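You operate a simulated robot arm through the tools that you are given. There is no shell and no other tool. Be economical: measure what you need, move in short steps, check, and stop when the job is done.

The job below is to be done with a simulated two-armed robot. You get a single attempt, and the scene is never put back.

TASK
Put two of the green tags from the top of the drawer bench on the lower shelf of the trolley. Then take the orange tag and put it in the yellow tray. Keep to this order. Set down upright: green tag, orange tag.
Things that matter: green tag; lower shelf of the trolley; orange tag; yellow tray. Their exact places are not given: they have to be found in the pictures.

The check looks at the end state, three seconds after you hand in, the way a careful person would. Anything else that was tipped, shoved, dropped, spilled or broken makes it a failure.

THE ROBOT
Two 7-joint arms with fingered hands on one trunk, on a base that drives. Base frame: it is fixed to the floor where the robot stands at the start and does not move with it; the origin is under the middle of the robot, x ahead of it, y to its left, z up. Units: mm, rad, N and s.
The left shoulder is at the start at [142, 125, 1176], the right one opposite. With the tool pointing down near the work surface each hand reaches from about 100 to 880 mm from the robot's upright axis, wherever it stands, measured 20 degrees to its own side. Places, roughly: lower shelf of the trolley [700, -4000, 400]; orange tag [-2250, -7250, 1500]; yellow tray [750, -3750, 750]. Payload 3.7 kg a hand.
The TCP of each hand is the grasp point between the finger pads, 25 mm short of the fingertips. In the tool frame z runs along the fingers and y along their closing line. The gripper opens to 88 mm. The gripper's body begins 29 mm behind the TCP. The gripper is a hand of 5 fingers: y runs from the thumb to the fingers, the wrist lies at [-13, -97, -162] in the tool frame, and closing takes about 1.5 s.
Orientation is told as [roll, pitch, yaw] about the base's x, y, z axes, in that order, counted from this pose: with the fingers straight down and the wrist toward the robot, the tool's x, y and z point along [0, 1, 0], [1, 0, 0] and [0, 0, -1] of the base frame.

THE INTERFACE
- The arms move only by the tool apply_moves. It takes "left_motion", "right_motion" or both (then of equal length, played together; a hand with none holds still); each is a list of rows, each an object of numbers (a shift or turn left out is 0, a gripper value left out holds the last): "wx", "wy", "wz": the turn, a rotation vector about the base's x, y, z in units of 4 degrees (1.0 is 4 degrees); "dx", "dy", "dz": the shift along the base's x, y, z in units of 20 mm (1.0 is 20 mm). In form: [{"wx": .., "wy": .., "wz": .., "dx": .., "dy": .., "dz": ..}, ...]. A call has 1 to 20 rows; each row shifts and turns the commanded pose from where the row before left it. "left_jaw" and "right_jaw" are, for a hand that has rows, the closure, from 0 (fully open) to 1 (shut), set as the call begins (left out, the last holds). A call with a number of a shift or a turn outside -1 to 1 is refused whole. A row lasts 0.2 s, in which the tool goes at most 50 mm and 0.15 rad; a call with a longer step from one row to the next is refused whole, and so is a gripper value outside its range. A pose out of reach is approached as far as the arm can. The call stops where the force on the tool passes 40 N (or 10 N more than at its start, if that is more) or the arm is blocked; 0.2 s more then pass. The fingers move at their own pace (about 45 mm/s each) and stop on an object; they squeeze with about 28 N. The grip force told is the motor's: it shows also when the fingers shut on nothing. Time passes only in rows, and 0.2 s behind the last, so rows that do not move let the fingers close. It gives the time, the measured TCP pose, the force on the tool (base axes), the opening and the grip force at its end, in the units of the frame above (readings bear some noise), with the torque about the TCP (base axes, N m) and any sound that the robot's microphone picked up, and new pictures: "show" is both (left out), scene, wrist or none (wrist: the cameras of the hands that moved).
- Cameras (640 x 400 px; columns grow to the right, rows downward): "scene" is now at [221.8, -44.4, 1302.7]; the picture's right is [-0.52, -0.85, 0.00], its down [-0.60, 0.36, -0.71] and it looks along [0.61, -0.37, -0.70] (base axes); focal length 295 px, centre (320, 200). "left" rides on the left gripper at [-59, -79, -105] in its tool frame; the picture's right is [-0.73, -0.32, 0.61], its down [0.62, -0.68, 0.38] and it looks along [0.29, 0.66, 0.70] (tool axes); focal length 234 px, centre (320, 200). "right" rides on the right gripper at [59, -79, -105] in its tool frame; the picture's right is [-0.73, 0.32, -0.61], its down [-0.62, -0.68, 0.38] and it looks along [-0.29, 0.66, 0.70] (tool axes); focal length 234 px, centre (320, 200).
- slide_trunk(by): slides the trunk up (or, below 0, down) by that many mm; the arms and the scene camera ride with it, the base frame stays. It gives what a move gives, with no picture.
- roll_base(legs): drives the robot by 1 to 6 legs, each [ahead, left, turn to the left] in mm, mm and rad, along the robot's own axes; the way and the turn of a leg run together, so that a leg with both is an arc; at most 1500 mm and 3.142 rad a leg. The arms and the cameras ride along, it lands a little off, and it stops where it bumps. It gives what a move gives, and a new picture of the scene camera.
- finger_targets(index, middle, ring, little, thumb_bend, thumb_turn, hand): sets how far each is bent, from 0 (flat) to 1 (curled in); at 0.3 the hand is open as for a grip, at 0.7 the pads meet at the TCP. One left out holds its place. A second passes; each finger stops where it meets its share of the squeeze, and holds until it gets a number again. A gripper value or a shape takes the hand back. It gives what a move gives, with no picture; readings hold the bend of each and the force on index, middle, ring, little, thumb and palm. thumb_turn goes from beside the hand (0) to across from the fingers (1), as for a grip.
- hand_shape(shape, hand): the hand has 5 fingers and takes this shape, open, in about a second: jaw (thumb against the fingers, like two jaws); tri (thumb and two fingers); tip (a fingertip pinch); poke (one finger out to press); point (the index stretched); flat (the hand flat); cup (the hand cupped); fist (a fist). The gripper value then closes the fingers along that shape, each until it touches; the sizes above hold for jaw. It gives what a move gives, with no picture.
- pan_tilt(pan, tilt): turns the head with the scene camera to pan (to the left, within 1.396 rad either way) and tilt (down, from -0.506 to 1.204), counted from straight ahead of the robot. It gives what a move gives, and a new picture of the scene camera.
- pixel_to_xyz(camera, pixels): for up to 12 pixels [column, row] of the newest picture of that camera ("zoom" is the newest enlarged one), the place [x, y, z] in the base frame of the surface seen there, good to about 2 mm. No time passes.
- enlarge(camera, box): a new picture of the part [left, top, right, bottom] of that camera's present view, enlarged. No time passes.
- hand_in(): hands the job in; it is judged then, once.

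Keep the steps short. Do not move on a guess: measure, check each grasp and each placing, and mend mistakes. In all there are 110 turns and 260 pictures (those below and enlarged ones count). Leave the grippers open and the arms clear of the work at the hand-in unless told otherwise, and finish with a single line.

The tools are called after "Call:" by a JSON object that holds its "op" and its "data". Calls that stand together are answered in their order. apply_moves: Moves the arms, as the interface text tells. Its arguments: {"type":"object","properties":{"left_motion":{"type":"array","items":{"type":"object","properties":{"wx":{"type":"number"},"wy":{"type":"number"},"wz":{"type":"number"},"dx":{"type":"number"},"dy":{"type":"number"},"dz":{"type":"number"}}}},"left_jaw":{"type":"number"},"right_motion":{"type":"array","items":{"type":"object","properties":{"wx":{"type":"number"},"wy":{"type":"number"},"wz":{"type":"number"},"dx":{"type":"number"},"dy":{"type":"number"},"dz":{"type":"number"}}}},"right_jaw":{"type":"number"},"show":{"type":"string","enum":["both","scene","wrist","none"]}},"required":[]} The other tools are called the same way: slide_trunk (by) slides the trunk up or down; hand_shape (shape, hand) gives the hand a shape; finger_targets (index, middle, ring, little, thumb_bend, thumb_turn, hand) moves the fingers one by one; roll_base (legs) drives the base; pan_tilt (pan, tilt) turns the head that bears the scene camera; pixel_to_xyz (camera, pixels) gives the place of the surface under pixels of a picture; enlarge (camera, box) takes an enlarged picture of a part of a camera's view; hand_in () hands the job in.

At the start:

```text
t: 0.0
left_position: [597.4, 27.2, 1001.0]
left_orientation: [0.001, 0.0, 0.001]
left_ft_force: [0.3, 0.2, -0.1]
left_wrist_torque: [-0.03, 0.0, 0.03]
left_width: 87.8
left_grip_force: 0.0
left_shape: jaw
left_bend: [0.3, 0.3, 0.3, 0.3, 0.3, 0.98]
left_finger forces: [0.0, 0.0, 0.0, 0.0, 0.1, 0.0]
right_position: [372.4, -414.0, 1020.9]
right_orientation: [-0.002, -0.001, -0.001]
right_ft_force: [-0.1, 0.2, 0.8]
right_wrist_torque: [-0.03, 0.01, 0.01]
right_width: 87.5
right_grip_force: 0.0
right_shape: jaw
right_bend: [0.3, 0.3, 0.3, 0.3, 0.3, 0.98]
right_finger forces: [0.1, 0.1, 0.0, 0.0, 0.1, 0.0]
trunk travel left (down, up): [-197.0, 219.0]
robot x, y, heading: [-0.3, -1.7, -0.003]
head pan, tilt: [-0.548, 0.777]
```

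scene: 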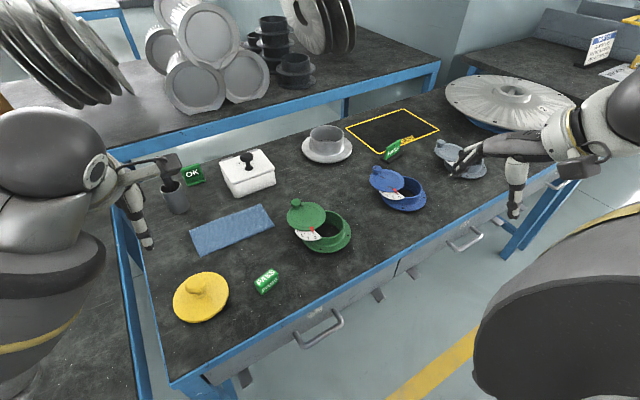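
right: 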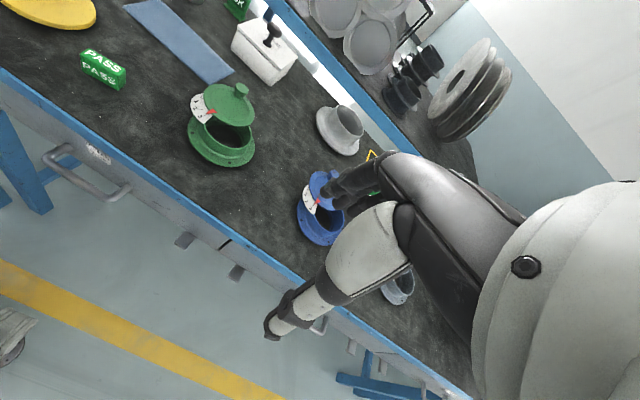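
left: 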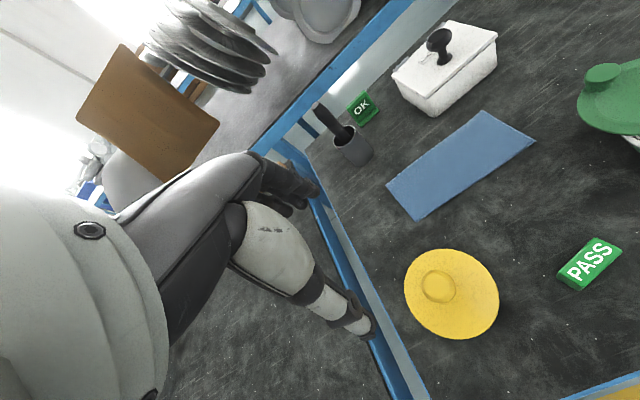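

I see three green tags: PASS at (266,280), PASS at (392,150), and OK at (192,173). I'll enlarge and measure them.

Call:
{"op": "enlarge", "data": {"camera": "scene", "box": [220, 240, 320, 310]}}

Call:
{"op": "enlarge", "data": {"camera": "scene", "box": [340, 100, 460, 220]}}

Call:
{"op": "pixel_to_xyz", "data": {"camera": "scene", "pixels": [[266, 274], [256, 278], [275, 271], [268, 287], [391, 145], [392, 152], [400, 142], [385, 152], [192, 173], [190, 165], [350, 250], [290, 270]]}}

```text
5.71 times, centred on (270, 275) of scene
```

zoom: 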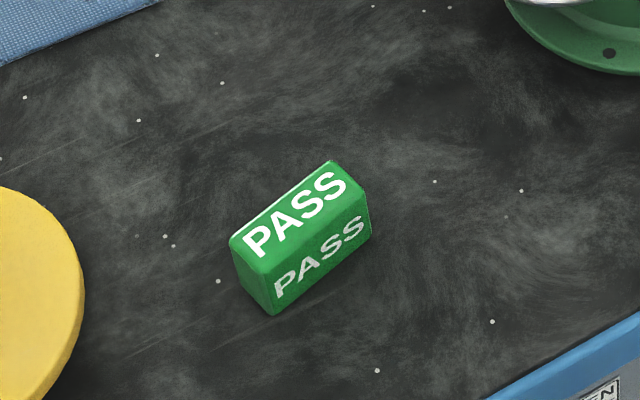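

```text
3.33 times, centred on (400, 160) of scene
```

zoom: 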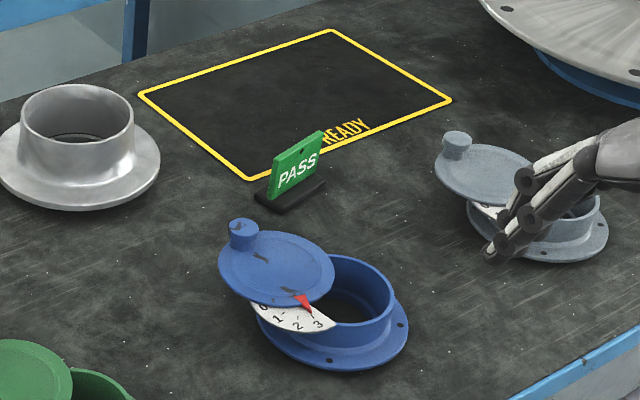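

```text
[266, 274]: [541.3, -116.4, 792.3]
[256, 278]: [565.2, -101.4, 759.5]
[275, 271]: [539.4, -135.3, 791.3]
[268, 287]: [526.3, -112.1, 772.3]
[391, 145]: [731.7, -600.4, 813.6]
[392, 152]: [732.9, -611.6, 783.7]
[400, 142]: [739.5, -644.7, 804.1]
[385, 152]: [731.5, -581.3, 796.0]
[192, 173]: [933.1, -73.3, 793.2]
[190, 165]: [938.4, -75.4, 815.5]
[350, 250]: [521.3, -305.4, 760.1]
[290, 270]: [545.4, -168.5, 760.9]
```

I'll look at the OK thing and pan around for others.

Call:
{"op": "enlarge", "data": {"camera": "scene", "box": [150, 140, 250, 210]}}

Call:
{"op": "pan_tilt", "data": {"pan": 0.2, "tilt": 0.7}}

Call:
{"op": "pan_tilt", "data": {"pan": -1.1, "tilt": 0.45}}

Call:
{"op": "pan_tilt", "data": {"pan": -0.4, "tilt": 1.1}}

```text
5.71 times, centred on (200, 175) of scene
```

zoom: 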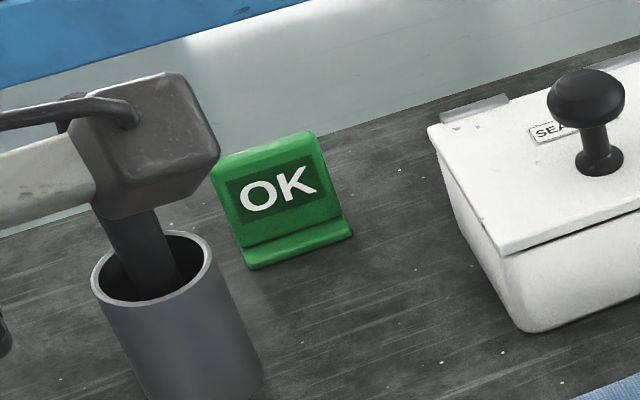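

```text
t: 1.1
left_position: [597.0, 28.0, 1001.9]
left_orientation: [-0.001, -0.001, 0.0]
left_ft_force: [-0.1, 0.6, 0.2]
left_wrist_torque: [-0.02, 0.0, 0.0]
left_width: 87.6
left_grip_force: 0.1
left_shape: jaw
left_bend: [0.3, 0.3, 0.3, 0.3, 0.3, 0.98]
left_finger forces: [0.1, 0.0, 0.0, 0.0, 0.1, 0.0]
right_position: [371.4, -413.4, 1021.1]
right_orientation: [0.002, -0.001, 0.001]
right_ft_force: [0.6, -0.7, -1.2]
right_wrist_torque: [0.0, -0.02, 0.02]
right_width: 87.7
right_grip_force: 0.0
right_shape: jaw
right_bend: [0.3, 0.3, 0.3, 0.3, 0.3, 0.98]
right_finger forces: [0.0, 0.0, 0.0, 0.1, 0.0, 0.1]
trunk travel left (down, up): [-197.0, 219.0]
robot x, y, heading: [-0.3, -1.1, 0.002]
head pan, tilt: [0.201, 0.7]
```

scene: 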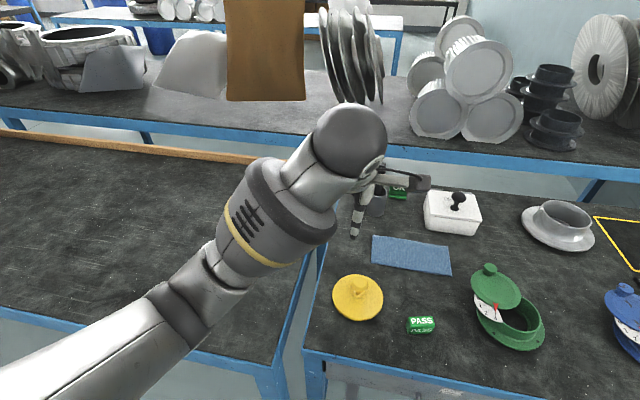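

```text
t: 2.6
left_position: [596.6, 27.2, 1002.3]
left_orientation: [0.0, -0.001, 0.0]
left_ft_force: [-0.8, -0.1, -0.5]
left_wrist_torque: [-0.03, 0.0, -0.03]
left_width: 87.6
left_grip_force: 0.0
left_shape: jaw
left_bend: [0.3, 0.3, 0.3, 0.3, 0.3, 0.98]
left_finger forces: [0.0, 0.0, 0.0, 0.0, 0.0, 0.1]
right_position: [372.0, -412.1, 1021.1]
right_orientation: [0.0, -0.001, 0.0]
right_ft_force: [-0.1, -0.1, -0.5]
right_wrist_torque: [0.0, -0.03, -0.01]
right_width: 87.5
right_grip_force: 0.1
right_shape: jaw
right_bend: [0.3, 0.3, 0.3, 0.3, 0.3, 0.98]
right_finger forces: [0.0, 0.0, 0.0, 0.1, 0.0, 0.2]
trunk travel left (down, up): [-197.0, 219.0]
robot x, y, heading: [-3.2, 0.0, 0.0]
head pan, tilt: [-1.1, 0.45]
```

scene: 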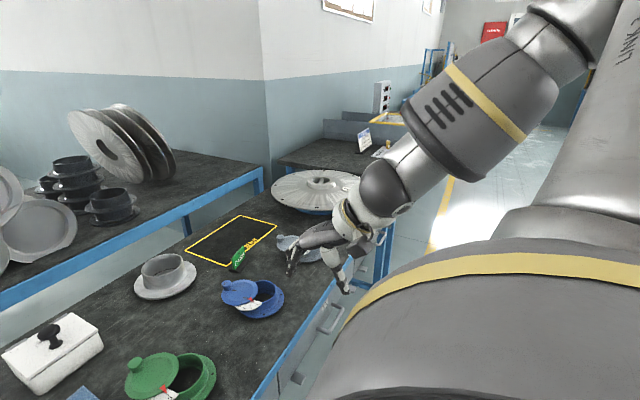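

```text
t: 3.6
left_position: [596.9, 27.5, 1002.0]
left_orientation: [0.0, 0.0, 0.001]
left_ft_force: [0.1, -0.3, 0.5]
left_wrist_torque: [0.01, 0.01, 0.0]
left_width: 87.6
left_grip_force: 0.1
left_shape: jaw
left_bend: [0.3, 0.3, 0.3, 0.3, 0.3, 0.98]
left_finger forces: [0.1, 0.0, 0.0, 0.1, 0.0, 0.0]
right_position: [371.7, -413.9, 1021.5]
right_orientation: [-0.001, -0.001, -0.001]
right_ft_force: [0.1, 0.3, 0.2]
right_wrist_torque: [0.0, 0.0, 0.02]
right_width: 87.7
right_grip_force: 0.0
right_shape: jaw
right_bend: [0.3, 0.3, 0.3, 0.3, 0.3, 0.98]
right_finger forces: [0.0, 0.0, 0.1, 0.1, 0.1, 0.0]
trunk travel left (down, up): [-197.0, 219.0]
robot x, y, heading: [-0.2, 0.8, 0.001]
head pan, tilt: [-0.4, 1.1]
```

scene: 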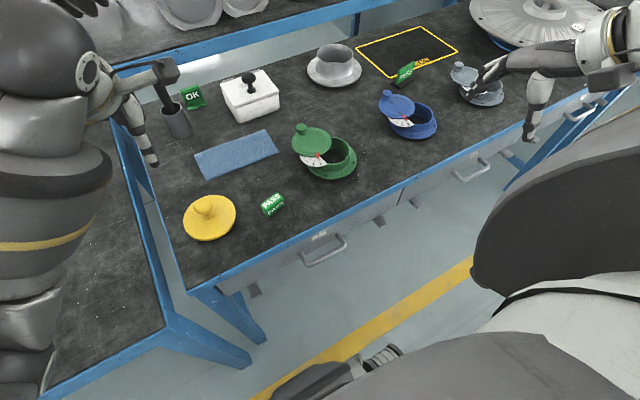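

Three green tags of differing shapes. The block (near) and the stand card (near the READY field) are reachable. I'll measure them more finely.

Call:
{"op": "enlarge", "data": {"camera": "scene", "box": [380, 50, 430, 95]}}

Call:
{"op": "enlarge", "data": {"camera": "scene", "box": [248, 182, 298, 222]}}

```text
8.89 times, centred on (405, 72) of scene
```

zoom: 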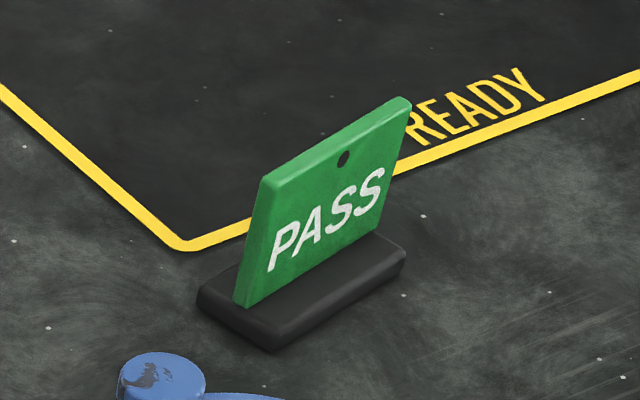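

```text
10.00 times, centred on (273, 202) of scene
```

zoom: 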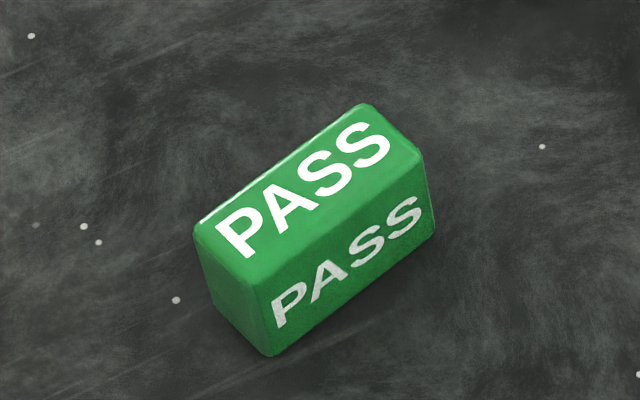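

Call:
{"op": "pixel_to_xyz", "data": {"camera": "zoom", "pixels": [[208, 230], [258, 275], [365, 115], [412, 152], [310, 190], [272, 350], [430, 232], [205, 300]]}}

Call:
{"op": "enlarge", "data": {"camera": "scene", "box": [380, 50, 430, 95]}}

Call:
{"op": "pixel_to_xyz", "data": {"camera": "zoom", "pixels": [[270, 180], [402, 105], [242, 298], [340, 230], [335, 145], [375, 280], [265, 320], [300, 380], [200, 290], [400, 262], [380, 190], [405, 115]]}}

```text
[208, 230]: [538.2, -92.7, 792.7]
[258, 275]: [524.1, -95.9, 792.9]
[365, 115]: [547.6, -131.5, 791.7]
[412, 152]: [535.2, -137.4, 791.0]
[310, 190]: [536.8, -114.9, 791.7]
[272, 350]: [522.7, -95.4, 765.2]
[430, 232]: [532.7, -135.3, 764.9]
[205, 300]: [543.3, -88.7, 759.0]
```

```text
8.89 times, centred on (405, 72) of scene
```

zoom: 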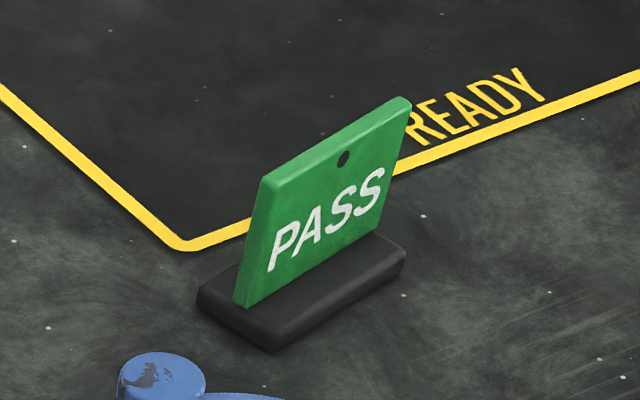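

```text
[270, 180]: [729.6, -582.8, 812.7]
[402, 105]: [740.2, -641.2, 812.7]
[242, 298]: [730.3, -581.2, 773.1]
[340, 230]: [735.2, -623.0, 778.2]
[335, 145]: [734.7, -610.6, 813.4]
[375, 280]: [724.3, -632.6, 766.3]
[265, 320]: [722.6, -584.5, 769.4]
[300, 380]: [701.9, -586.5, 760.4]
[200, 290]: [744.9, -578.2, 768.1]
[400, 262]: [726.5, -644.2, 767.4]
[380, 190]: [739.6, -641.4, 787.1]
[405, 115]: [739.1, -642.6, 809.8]
```

Block: top centre ≈(536,-115,792), yaw ≈+0.24. Card: plate centre ≈(737,-612), top 813, yaw ≈+0.17. The card is too far for now, so I'll drive 350 mm to the right so that both hands reach their tags.

Call:
{"op": "roll_base", "data": {"legs": [[0, -350, 0]]}}

```text
t: 7.2
left_position: [596.7, -315.9, 1002.2]
left_orientation: [-0.001, -0.001, -0.001]
left_ft_force: [1.0, 0.1, 1.2]
left_wrist_torque: [0.01, 0.0, 0.0]
left_width: 87.9
left_grip_force: 0.1
left_shape: jaw
left_bend: [0.3, 0.3, 0.3, 0.3, 0.3, 0.98]
left_finger forces: [0.0, 0.0, 0.0, 0.0, 0.0, 0.0]
right_position: [371.6, -757.2, 1021.4]
right_orientation: [0.0, -0.001, 0.0]
right_ft_force: [0.4, 0.1, 0.9]
right_wrist_torque: [-0.02, -0.01, 0.01]
right_width: 87.7
right_grip_force: 0.1
right_shape: jaw
right_bend: [0.3, 0.3, 0.3, 0.3, 0.3, 0.98]
right_finger forces: [0.0, 0.0, 0.1, 0.0, 0.0, 0.0]
trunk travel left (down, up): [-197.0, 219.0]
robot x, y, heading: [0.4, -344.6, 0.003]
head pan, tilt: [-0.4, 1.1]
```

scene: 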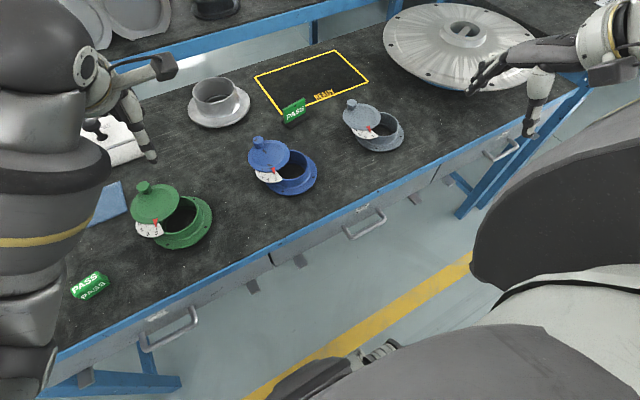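

Both tags are still where measured. Moving both hands above their tags, yawed to match.

Call:
{"op": "apply_moves", "data": {"left_motion": [{"dx": -0.3, "dy": 1, "wz": 0.34}, {"dx": -0.3, "dy": 1, "wz": 0.34}, {"dx": -0.3, "dy": 1, "wz": 0.34}, {"dx": -0.3, "dy": 1, "wz": 0.34}, {"dx": -0.3, "dy": 1, "wz": 0.34}, {"dx": -0.3, "dy": 1, "wz": 0.34}, {"dx": -0.3, "dy": 1, "wz": 0.34}, {"dx": -0.3, "dy": 1, "wz": 0.34}, {"dx": -0.3, "dy": 1, "wz": 0.34}, {"dx": -0.3, "dy": 1, "wz": 0.34}, {}, {}, {}, {}, {"dz": -1}, {"dz": -1}, {"dz": -1}, {"dz": -1}, {}, {}], "right_motion": [{"dx": 1, "dy": 0.4}, {"dx": 1, "dy": 0.4}, {"dx": 1, "dy": 0.4}, {"dx": 1, "dy": 0.4, "wz": 0.15}, {"dx": 1, "dy": 0.4, "wz": 0.15}, {"dx": 1, "dy": 0.4, "wz": 0.15}, {"dx": 1, "dy": 0.4, "wz": 0.15}, {"dx": 1, "dy": 0.4, "wz": 0.15}, {"dx": 1, "dy": 0.4, "wz": 0.15}, {"dx": 1, "dy": 0.4, "wz": 0.15}, {"dx": 1, "dy": 0.4, "wz": 0.15}, {"dx": 1, "dy": 0.4, "wz": 0.15}, {"dx": 1, "dy": 0.4, "wz": 0.15}, {"dx": 1, "dy": 0.4, "wz": 0.15}, {"dx": 1, "dy": 0.4, "wz": 0.15}, {"dx": 1, "dy": 0.4, "wz": 0.15}, {"dx": 1, "dy": 0.4, "wz": 0.15}, {"dx": 1, "dy": 0.4, "wz": 0.15}, {"dx": 0.25, "dy": 0.05, "wz": 0.15}, {}]}}

```text
t: 11.4
left_position: [537.1, -116.4, 921.6]
left_orientation: [0.001, -0.001, 0.238]
left_ft_force: [0.6, 0.0, -0.1]
left_wrist_torque: [0.01, 0.02, -0.03]
left_width: 87.7
left_grip_force: 0.1
left_shape: jaw
left_bend: [0.3, 0.3, 0.3, 0.3, 0.3, 0.98]
left_finger forces: [0.1, 0.0, 0.1, 0.1, 0.1, 0.0]
right_position: [737.6, -612.3, 1019.9]
right_orientation: [0.0, -0.001, 0.168]
right_ft_force: [0.1, 0.2, 0.2]
right_wrist_torque: [-0.01, -0.01, 0.01]
right_width: 87.8
right_grip_force: 0.0
right_shape: jaw
right_bend: [0.3, 0.3, 0.3, 0.3, 0.3, 0.98]
right_finger forces: [0.0, 0.1, 0.1, 0.0, 0.1, 0.1]
trunk travel left (down, up): [-197.0, 219.0]
robot x, y, heading: [1.4, -345.4, 0.0]
head pan, tilt: [-0.4, 1.1]
```

scene: 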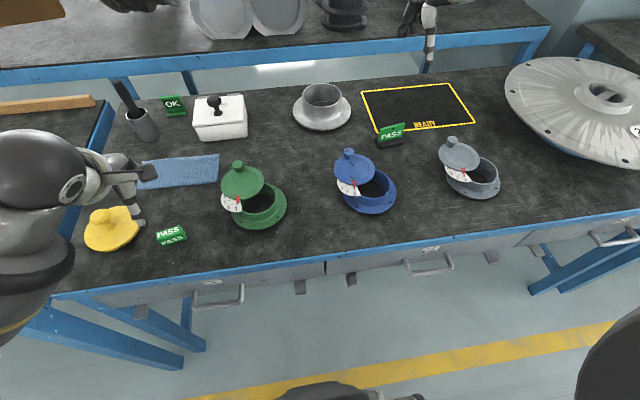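
right: 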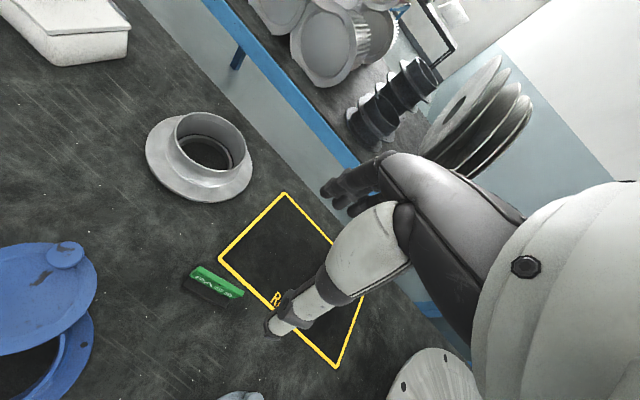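
left: 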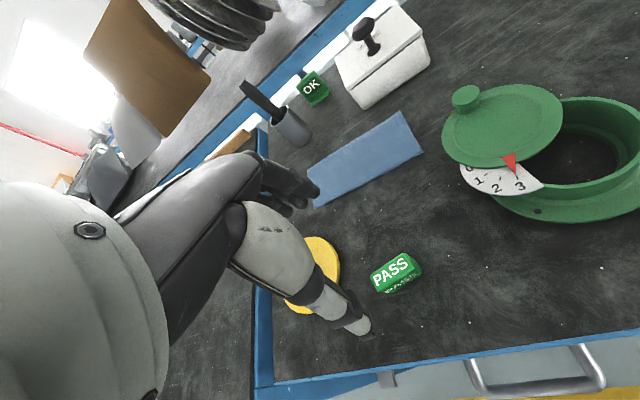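

The block projects just where it should below the left TCP. I'll check the yellow lid's clearance to the block and the card's surroundings.

Call:
{"op": "pixel_to_xyz", "data": {"camera": "scene", "pixels": [[136, 229], [130, 243], [120, 210], [170, 232], [158, 246], [183, 243], [345, 150], [350, 158], [389, 128], [323, 118]]}}

Call:
{"op": "enlarge", "data": {"camera": "left", "box": [260, 160, 480, 360]}}

Call:
{"op": "enlarge", "data": {"camera": "right", "box": [160, 160, 400, 360]}}

Call:
{"op": "pixel_to_xyz", "data": {"camera": "right", "pixels": [[217, 281], [205, 268], [240, 290], [68, 255]]}}

```text
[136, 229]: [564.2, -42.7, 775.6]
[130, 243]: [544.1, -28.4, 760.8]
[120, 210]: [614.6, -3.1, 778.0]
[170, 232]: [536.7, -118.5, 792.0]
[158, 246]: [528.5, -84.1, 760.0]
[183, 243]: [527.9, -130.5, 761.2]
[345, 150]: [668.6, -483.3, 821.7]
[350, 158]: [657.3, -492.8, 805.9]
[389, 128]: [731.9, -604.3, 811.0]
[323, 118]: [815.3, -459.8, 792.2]
```

```text
2.00 times, centred on (370, 260) of left
```

zoom: 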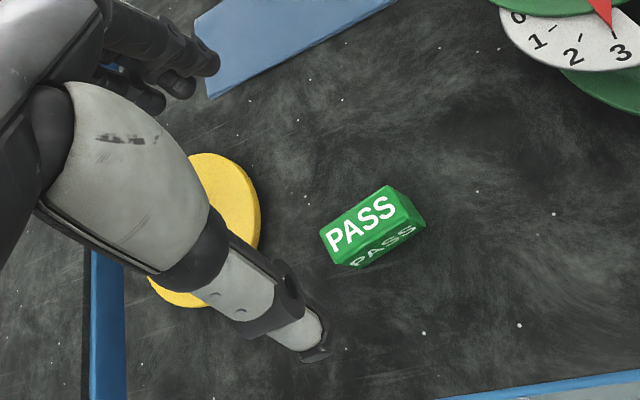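

```text
2.00 times, centred on (280, 260) of right
```

zoom: 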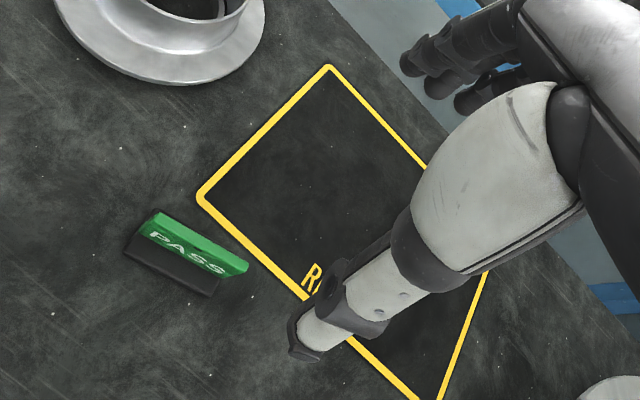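

```text
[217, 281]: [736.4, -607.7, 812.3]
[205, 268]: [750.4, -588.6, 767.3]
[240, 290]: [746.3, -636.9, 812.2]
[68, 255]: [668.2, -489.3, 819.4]
```

Card plate centre is ≈(738,-610), the lid edge is ≈(564,-43). I'll half-close both hands to keep clear of the lid, then lower them partway.

Call:
{"op": "apply_moves", "data": {"left_jaw": 0.5, "right_jaw": 0.5, "left_motion": [{"dy": -0.3}, {}, {}, {}, {}, {"dz": -1}, {"dz": -1}, {"dz": -1}, {"dz": -1}, {}], "right_motion": [{}, {"dz": -1}, {"dz": -1}, {"dz": -1}, {"dz": -1}, {"dz": -1}, {"dz": -1}, {"dz": -1}, {"dz": -1}, {"dz": -0.5}]}}

```text
t: 13.6
left_position: [537.8, -122.1, 842.3]
left_orientation: [-0.001, 0.0, 0.238]
left_ft_force: [0.3, 0.0, 0.4]
left_wrist_torque: [-0.01, -0.04, 0.01]
left_width: 44.5
left_grip_force: 0.1
left_shape: jaw
left_bend: [0.74, 0.44, 0.41, 0.41, 0.69, 1.0]
left_finger forces: [0.1, 0.0, 0.0, 0.1, 0.1, 0.0]
right_position: [736.6, -612.0, 853.0]
right_orientation: [-0.002, -0.002, 0.169]
right_ft_force: [0.1, 0.3, 0.4]
right_wrist_torque: [0.0, 0.01, -0.01]
right_width: 44.6
right_grip_force: 0.1
right_shape: jaw
right_bend: [0.74, 0.44, 0.41, 0.41, 0.69, 1.0]
right_finger forces: [0.1, 0.1, 0.0, 0.0, 0.0, 0.0]
trunk travel left (down, up): [-197.0, 219.0]
robot x, y, heading: [-0.3, -347.0, 0.001]
head pan, tilt: [-0.4, 1.1]
```

scene: 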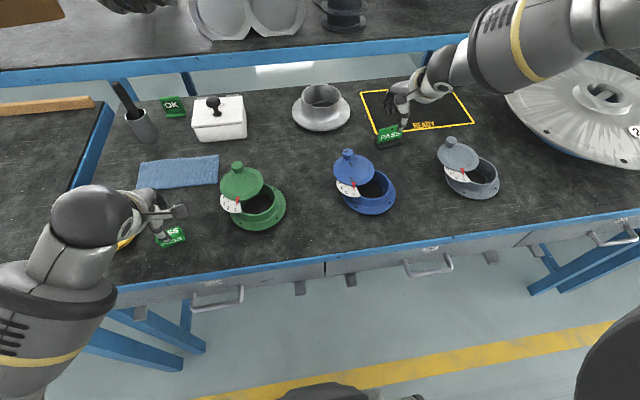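
right: 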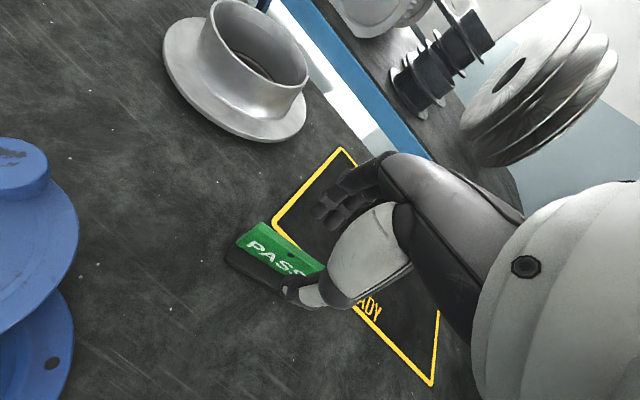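
left: 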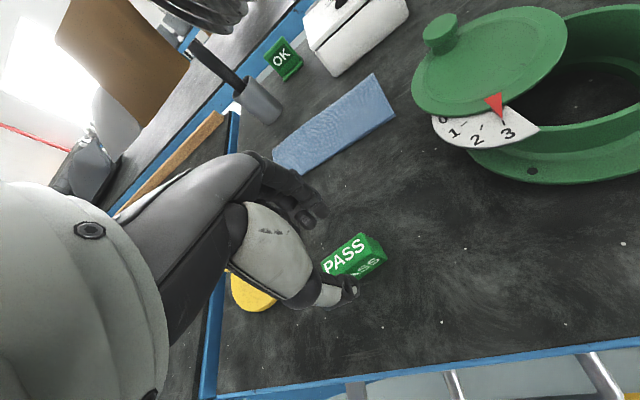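

Both are aligned. I'll lower to the grasp heights (left 791, right 800) without closing.

Call:
{"op": "apply_moves", "data": {"left_motion": [{"dz": -0.85}, {"dz": -0.85}, {"dz": -0.85}, {}], "right_motion": [{"dz": -0.88}, {"dz": -0.88}, {"dz": -0.88}, {}], "show": "wrist"}}

Call:
{"op": "enlarge", "data": {"camera": "right", "box": [230, 160, 390, 320]}}

Call:
{"op": "enlarge", "data": {"camera": "left", "box": [250, 160, 410, 320]}}

```text
t: 14.6
left_position: [537.7, -122.0, 791.6]
left_orientation: [0.001, 0.0, 0.239]
left_ft_force: [0.0, 0.2, -0.2]
left_wrist_torque: [0.01, 0.0, -0.01]
left_width: 44.5
left_grip_force: 0.0
left_shape: jaw
left_bend: [0.74, 0.44, 0.41, 0.41, 0.69, 1.0]
left_finger forces: [0.0, 0.0, 0.0, 0.0, 0.0, 0.1]
right_position: [735.7, -612.9, 800.7]
right_orientation: [0.0, -0.001, 0.166]
right_ft_force: [0.0, -0.8, 0.3]
right_wrist_torque: [0.02, 0.0, -0.02]
right_width: 44.4
right_grip_force: 0.1
right_shape: jaw
right_bend: [0.74, 0.44, 0.41, 0.41, 0.69, 1.0]
right_finger forces: [0.1, 0.0, 0.0, 0.1, 0.0, 0.1]
right hand out of reach, approached as far as the arm can: row 3
trunk travel left (down, up): [-197.0, 219.0]
robot x, y, heading: [-3.7, -345.3, -0.003]
head pan, tilt: [-0.4, 1.1]
```

right: 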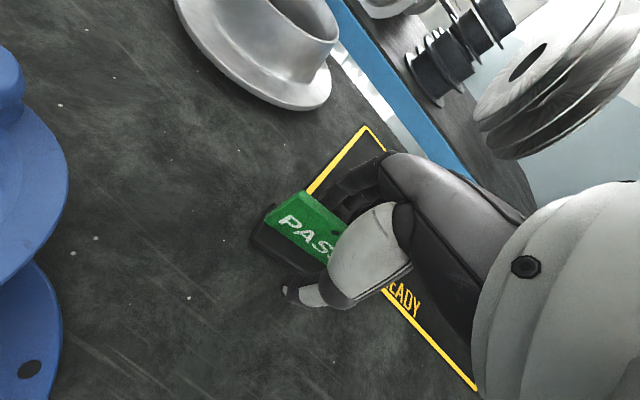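
left: 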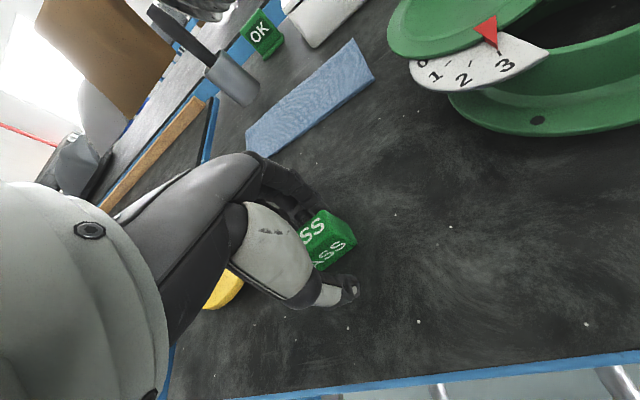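

```text
2.50 times, centred on (310, 240) of right
```

zoom: 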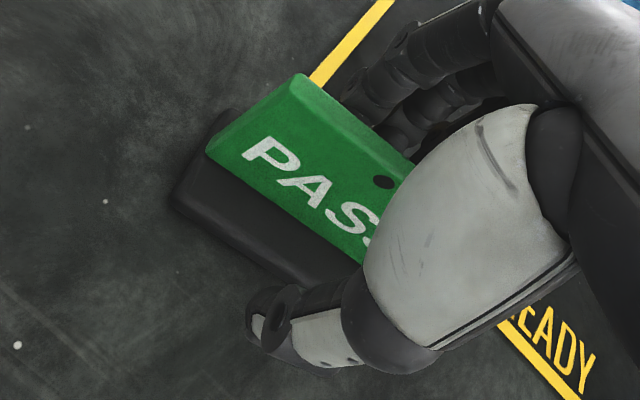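

```text
2.50 times, centred on (330, 240) of left
```

zoom: 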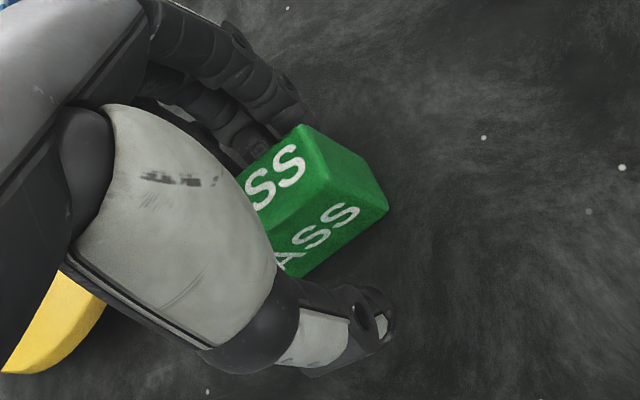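

Both tags are straddled. I'll close both hands and hold.

Call:
{"op": "apply_moves", "data": {"left_jaw": 1, "right_jaw": 1, "left_motion": [{}, {}, {}, {}, {}, {}, {}, {}, {}], "right_motion": [{}, {}, {}, {}, {}, {}, {}, {}, {}], "show": "wrist"}}

```text
t: 16.6
left_position: [538.1, -121.2, 791.5]
left_orientation: [-0.001, 0.0, 0.239]
left_ft_force: [-0.4, -0.7, 0.6]
left_wrist_torque: [0.01, -0.01, 0.01]
left_width: 14.6
left_grip_force: 27.9
left_shape: jaw
left_bend: [0.73, 0.62, 0.64, 0.69, 0.75, 1.0]
left_finger forces: [16.3, 6.5, 2.8, 0.0, 25.6, 0.1]
right_position: [734.7, -611.3, 801.0]
right_orientation: [0.001, 0.0, 0.169]
right_ft_force: [-0.4, 0.2, 0.5]
right_wrist_torque: [0.01, 0.02, 0.01]
right_width: 0.5
right_grip_force: 27.6
right_shape: jaw
right_bend: [0.69, 0.7, 0.7, 0.7, 0.71, 1.0]
right_finger forces: [16.3, 6.5, 2.5, 0.0, 25.3, 0.0]
trunk travel left (down, up): [-197.0, 219.0]
robot x, y, heading: [-3.1, -345.6, 0.001]
head pan, tilt: [-0.4, 1.1]
```

right: 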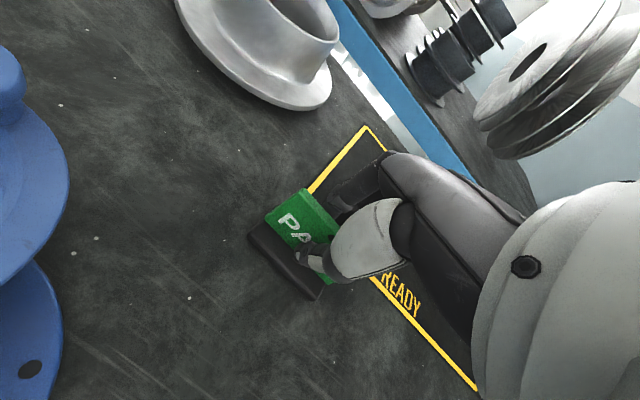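
left: 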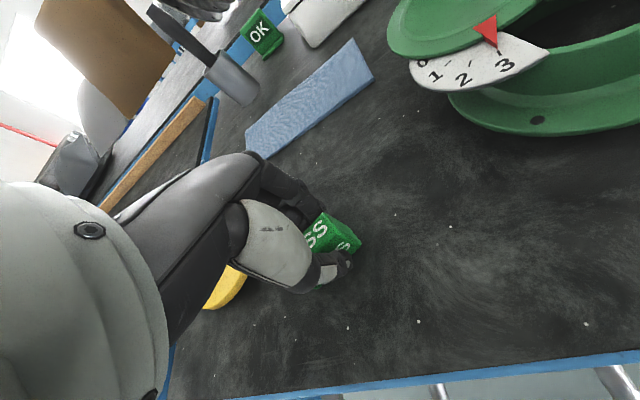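

Both hands show forces; lift 60 mm to test both grasps.

Call:
{"op": "apply_moves", "data": {"left_motion": [{"dz": 0.5}, {"dz": 0.5}, {"dz": 1}, {"dz": 1}], "right_motion": [{"dz": 0.5}, {"dz": 0.5}, {"dz": 1}, {"dz": 1}]}}

```text
t: 17.6
left_position: [536.5, -121.5, 850.7]
left_orientation: [0.002, 0.0, 0.236]
left_ft_force: [0.0, -0.2, -0.9]
left_wrist_torque: [-0.02, 0.01, 0.02]
left_width: 14.5
left_grip_force: 27.7
left_shape: jaw
left_bend: [0.73, 0.62, 0.65, 0.69, 0.75, 1.0]
left_finger forces: [16.2, 6.4, 2.8, 0.0, 25.5, 0.1]
right_position: [737.1, -613.2, 861.7]
right_orientation: [-0.002, 0.0, 0.168]
right_ft_force: [0.6, 0.3, -0.5]
right_wrist_torque: [-0.01, -0.01, -0.02]
right_width: 1.0
right_grip_force: 28.3
right_shape: jaw
right_bend: [0.68, 0.7, 0.7, 0.7, 0.71, 1.0]
right_finger forces: [17.0, 5.9, 2.4, 0.0, 25.2, 0.0]
trunk travel left (down, up): [-197.0, 219.0]
robot x, y, heading: [2.7, -345.3, 0.001]
head pan, tilt: [-0.4, 1.1]
```

scene: 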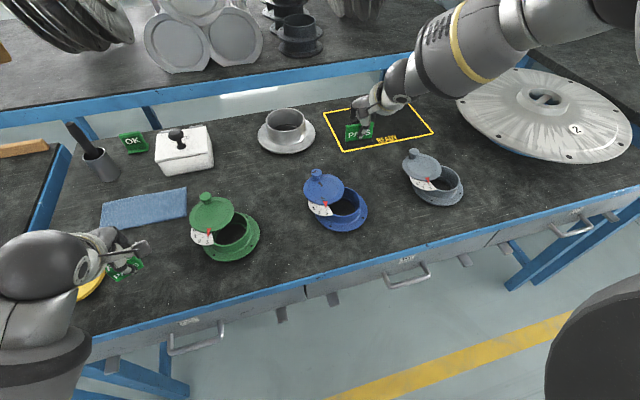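
right: 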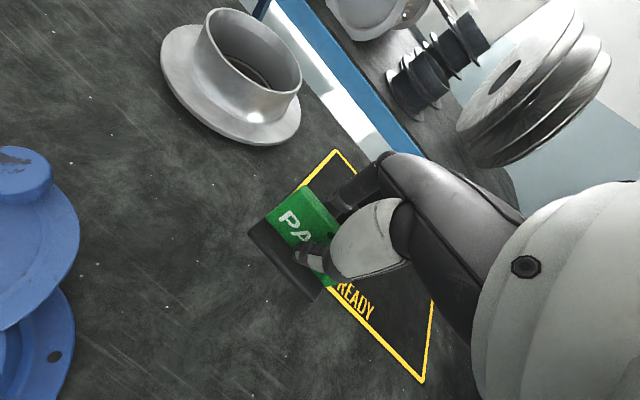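
left: 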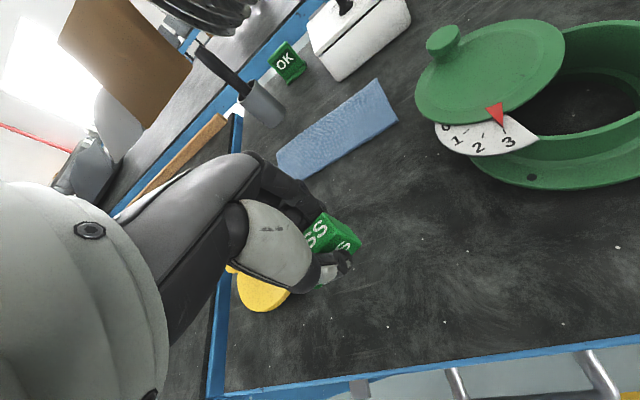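

Both held and upright. I'll raise them, then pull both in for driving.

Call:
{"op": "apply_moves", "data": {"left_motion": [{"dz": 1}, {"dz": 1}, {"dz": 1}, {"dz": 1}, {"dz": 1}, {"dz": 1}, {"dz": 1}, {}, {}, {"dx": -1}, {"dx": -1}, {"dx": -1}, {"dx": -1}, {"dx": -1}, {"dx": -1}, {}, {}, {}, {}, {}], "right_motion": [{"dz": 1}, {"dz": 1}, {"dz": 1}, {"dz": 1}, {"dz": 1}, {"dz": 1}, {"dz": 1}, {"dx": -1}, {"dx": -1}, {"dx": -1}, {"dx": -1}, {"dx": -1}, {"dx": -1}, {"dx": -1}, {"dx": -1}, {"dx": -1}, {"dx": -1}, {"dx": -1}, {"dx": -1}, {"dx": -1}], "show": "wrist"}}

Call:
{"op": "pan_tilt", "data": {"pan": -1.3, "tilt": 0.3}}

```text
t: 21.8
left_position: [494.1, -119.5, 988.6]
left_orientation: [-0.001, 0.0, 0.238]
left_ft_force: [0.6, -0.4, 0.3]
left_wrist_torque: [0.01, -0.01, 0.0]
left_width: 14.2
left_grip_force: 27.5
left_shape: jaw
left_bend: [0.73, 0.63, 0.66, 0.69, 0.75, 1.0]
left_finger forces: [16.5, 6.3, 2.7, 0.0, 25.5, 0.0]
left hand out of reach, approached as far as the arm can: row 12, 13, 14, 15
right_position: [475.0, -613.2, 999.4]
right_orientation: [0.001, 0.0, 0.168]
right_ft_force: [0.2, -0.4, -0.3]
right_wrist_torque: [0.02, 0.03, 0.0]
right_width: 0.9
right_grip_force: 27.6
right_shape: jaw
right_bend: [0.68, 0.7, 0.7, 0.7, 0.72, 1.0]
right_finger forces: [17.4, 5.6, 2.2, 0.0, 25.1, 0.0]
trunk travel left (down, up): [-197.0, 219.0]
robot x, y, heading: [1.6, -345.1, -0.001]
head pan, tilt: [-0.4, 1.1]
```

right: 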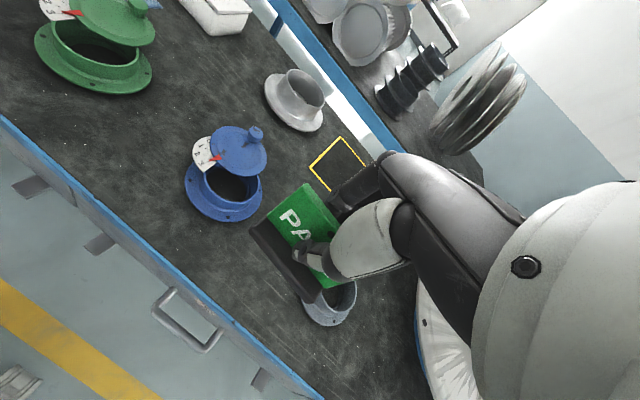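
left: 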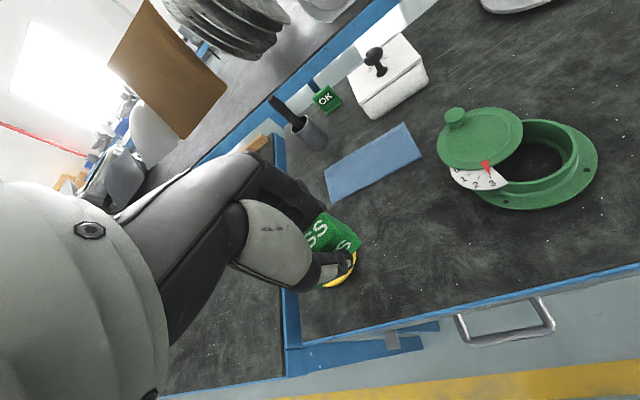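

```text
t: 23.0
left_position: [494.0, -120.3, 987.4]
left_orientation: [-0.002, 0.0, 0.237]
left_ft_force: [0.0, -0.1, -0.8]
left_wrist_torque: [-0.03, -0.03, 0.02]
left_width: 14.4
left_grip_force: 27.9
left_shape: jaw
left_bend: [0.73, 0.63, 0.66, 0.69, 0.75, 1.0]
left_finger forces: [16.6, 6.2, 2.8, 0.0, 25.6, 0.1]
right_position: [476.0, -614.6, 999.2]
right_orientation: [0.001, 0.001, 0.168]
right_ft_force: [0.2, 1.2, 0.2]
right_wrist_torque: [0.03, 0.0, 0.01]
right_width: 0.7
right_grip_force: 27.9
right_shape: jaw
right_bend: [0.68, 0.7, 0.7, 0.7, 0.72, 1.0]
right_finger forces: [17.4, 5.6, 2.2, 0.0, 25.2, 0.0]
trunk travel left (down, up): [-197.0, 219.0]
robot x, y, heading: [-3.2, -342.0, -0.003]
head pan, tilt: [-1.3, 0.3]
```

scene: 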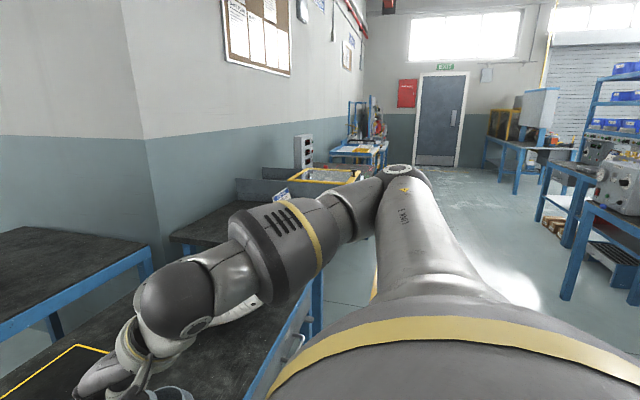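

Both held. I'll back off 500 mm and turn right toward the trolley.

Call:
{"op": "roll_base", "data": {"legs": [[-500, 0, 0], [0, 0, -1.571]]}}

Call:
{"op": "pan_tilt", "data": {"pan": 0.15, "tilt": 0.25}}

```text
t: 29.6
left_position: [-249.9, -826.7, 987.2]
left_orientation: [0.0, 0.003, -1.278]
left_ft_force: [0.0, -0.1, 0.1]
left_wrist_torque: [-0.01, 0.03, -0.01]
left_width: 14.1
left_grip_force: 28.0
left_shape: jaw
left_bend: [0.73, 0.63, 0.66, 0.69, 0.75, 1.0]
left_finger forces: [16.5, 6.0, 2.8, 0.1, 25.4, 0.1]
right_position: [-744.5, -835.3, 998.9]
right_orientation: [0.001, 0.001, -1.349]
right_ft_force: [-0.2, 0.2, 0.0]
right_wrist_torque: [-0.01, -0.01, 0.07]
right_width: 0.7
right_grip_force: 28.0
right_shape: jaw
right_bend: [0.68, 0.7, 0.7, 0.7, 0.72, 1.0]
right_finger forces: [17.6, 5.3, 2.1, 0.1, 25.0, 0.0]
trunk travel left (down, up): [-197.0, 219.0]
robot x, y, heading: [-499.2, -342.8, -1.519]
head pan, tilt: [-1.3, 0.3]
stopped in leg 2: the robot was blocked; the commanded pose is now the measured one
```

scene: 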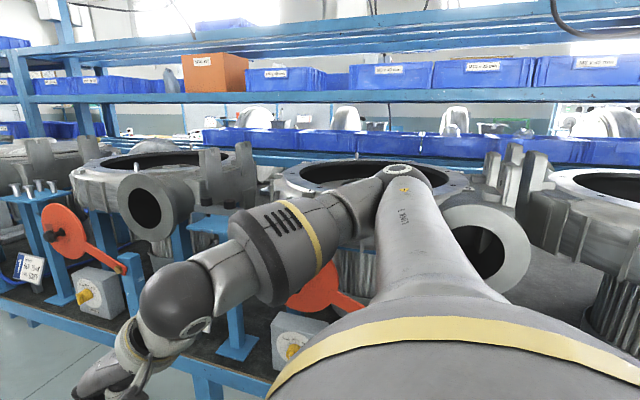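

```text
t: 31.2
left_position: [-250.5, -827.9, 985.7]
left_orientation: [0.001, 0.003, -1.281]
left_ft_force: [0.7, 0.2, 0.1]
left_wrist_torque: [0.01, 0.03, 0.0]
left_width: 14.0
left_grip_force: 28.1
left_shape: jaw
left_bend: [0.73, 0.63, 0.66, 0.69, 0.75, 1.0]
left_finger forces: [16.6, 6.2, 2.8, 0.0, 25.5, 0.0]
right_position: [-745.5, -836.2, 998.9]
right_orientation: [-0.003, 0.003, -1.349]
right_ft_force: [1.1, -0.7, -0.7]
right_wrist_torque: [0.02, -0.02, 0.01]
right_width: 0.8
right_grip_force: 28.0
right_shape: jaw
right_bend: [0.68, 0.7, 0.7, 0.7, 0.72, 1.0]
right_finger forces: [17.7, 5.3, 2.0, 0.0, 25.0, 0.0]
trunk travel left (down, up): [-197.0, 219.0]
robot x, y, heading: [-502.2, -342.7, -1.515]
head pan, tilt: [0.15, 0.25]
```

scene: 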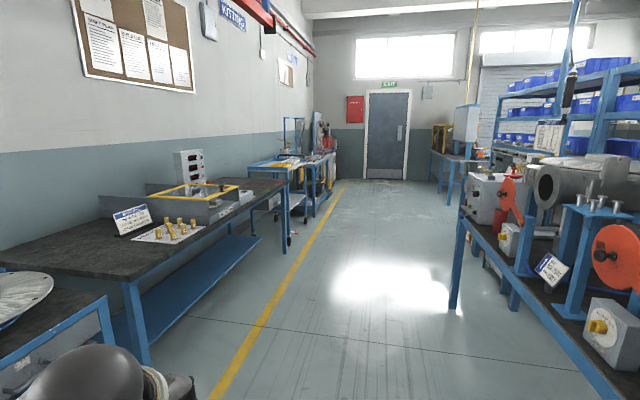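

The turn was blocked at the end. Let me see what was touched on the right.

Call:
{"op": "pan_tilt", "data": {"pan": -1.2, "tilt": 0.8}}

Call:
{"op": "pan_tilt", "data": {"pan": -0.5, "tilt": 0.9}}

```text
t: 32.7
left_position: [-251.2, -827.3, 986.1]
left_orientation: [0.0, 0.004, -1.281]
left_ft_force: [0.3, 1.2, -0.4]
left_wrist_torque: [-0.02, 0.02, -0.01]
left_width: 14.1
left_grip_force: 28.6
left_shape: jaw
left_bend: [0.73, 0.63, 0.66, 0.69, 0.75, 1.0]
left_finger forces: [16.4, 6.1, 2.8, 0.1, 25.4, 0.1]
right_position: [-745.3, -835.7, 998.7]
right_orientation: [-0.001, 0.003, -1.349]
right_ft_force: [-0.5, 0.5, -0.3]
right_wrist_torque: [-0.03, 0.02, -0.06]
right_width: 0.8
right_grip_force: 27.5
right_shape: jaw
right_bend: [0.68, 0.7, 0.7, 0.7, 0.72, 1.0]
right_finger forces: [17.6, 5.4, 2.2, 0.0, 25.0, 0.0]
trunk travel left (down, up): [-197.0, 219.0]
robot x, y, heading: [-500.8, -342.2, -1.513]
head pan, tilt: [-1.201, 0.799]
```

scene: 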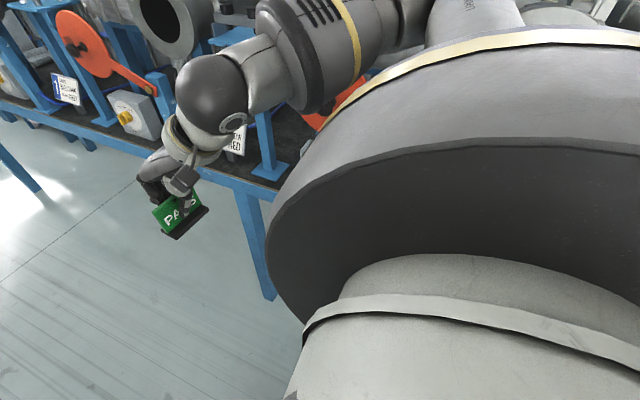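

```text
t: 33.7
left_position: [-250.6, -827.4, 987.0]
left_orientation: [-0.002, 0.004, -1.282]
left_ft_force: [1.0, -0.1, -0.3]
left_wrist_torque: [0.0, 0.02, 0.02]
left_width: 14.4
left_grip_force: 28.2
left_shape: jaw
left_bend: [0.73, 0.63, 0.66, 0.69, 0.75, 1.0]
left_finger forces: [16.5, 6.1, 2.8, 0.0, 25.5, 0.0]
right_position: [-745.1, -835.6, 997.5]
right_orientation: [-0.001, 0.004, -1.349]
right_ft_force: [-0.5, -0.3, 0.6]
right_wrist_torque: [-0.01, -0.01, 0.0]
right_width: 0.9
right_grip_force: 28.1
right_shape: jaw
right_bend: [0.68, 0.7, 0.7, 0.7, 0.72, 1.0]
right_finger forces: [17.6, 5.5, 2.1, 0.0, 25.1, 0.1]
trunk travel left (down, up): [-197.0, 219.0]
robot x, y, heading: [-501.7, -345.2, -1.522]
head pan, tilt: [-0.499, 0.901]
```

scene: 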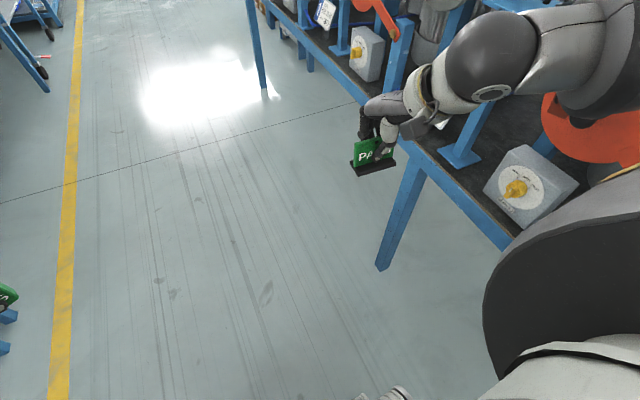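

Right arm is close to the right-hand bench. I'll slide 200 mm left to clear it, and look again.

Call:
{"op": "roll_base", "data": {"legs": [[0, 200, 0]]}}

Call:
{"op": "pan_tilt", "data": {"pan": -0.9, "tilt": 0.5}}

```text
t: 36.1
left_position: [-47.9, -813.5, 989.0]
left_orientation: [-0.001, -0.001, -1.279]
left_ft_force: [-0.1, 0.2, 0.2]
left_wrist_torque: [0.0, 0.06, -0.01]
left_width: 14.4
left_grip_force: 28.8
left_shape: jaw
left_bend: [0.73, 0.63, 0.66, 0.69, 0.75, 1.0]
left_finger forces: [16.5, 6.0, 2.9, 0.1, 25.4, 0.0]
right_position: [-542.2, -821.7, 1000.6]
right_orientation: [-0.001, -0.002, -1.346]
right_ft_force: [0.2, 0.2, -0.6]
right_wrist_torque: [0.02, 0.0, 0.01]
right_width: 1.2
right_grip_force: 28.6
right_shape: jaw
right_bend: [0.68, 0.7, 0.7, 0.7, 0.72, 1.0]
right_finger forces: [17.6, 5.3, 2.2, 0.0, 24.9, 0.0]
trunk travel left (down, up): [-197.0, 219.0]
robot x, y, heading: [-297.5, -334.0, -1.519]
head pan, tilt: [-0.499, 0.901]
```

scene: 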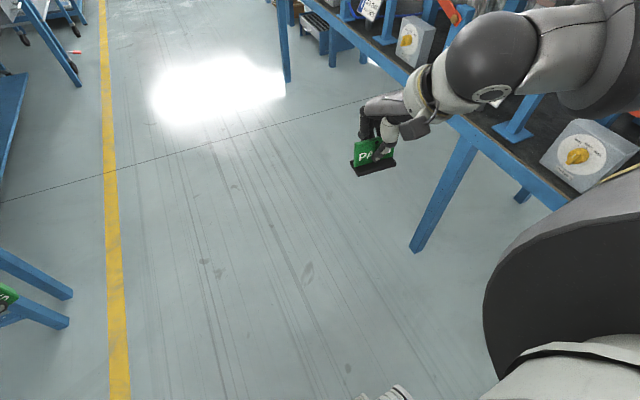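

```text
t: 37.0
left_position: [-46.2, -812.8, 990.0]
left_orientation: [-0.002, 0.001, -1.277]
left_ft_force: [1.0, 0.2, -0.4]
left_wrist_torque: [-0.01, 0.0, 0.01]
left_width: 14.2
left_grip_force: 28.1
left_shape: jaw
left_bend: [0.73, 0.63, 0.66, 0.69, 0.75, 1.0]
left_finger forces: [16.5, 6.1, 2.8, 0.0, 25.4, 0.0]
right_position: [-541.7, -821.7, 1000.2]
right_orientation: [-0.001, -0.001, -1.348]
right_ft_force: [0.5, -0.6, -0.5]
right_wrist_torque: [-0.01, 0.01, -0.01]
right_width: 1.0
right_grip_force: 27.8
right_shape: jaw
right_bend: [0.68, 0.7, 0.7, 0.7, 0.72, 1.0]
right_finger forces: [17.5, 5.3, 2.1, 0.0, 25.0, 0.1]
trunk travel left (down, up): [-197.0, 219.0]
robot x, y, heading: [-296.5, -332.5, -1.516]
head pan, tilt: [-0.901, 0.499]
```

scene: 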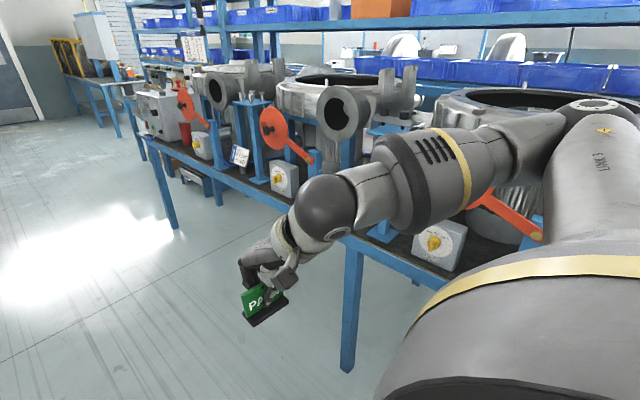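

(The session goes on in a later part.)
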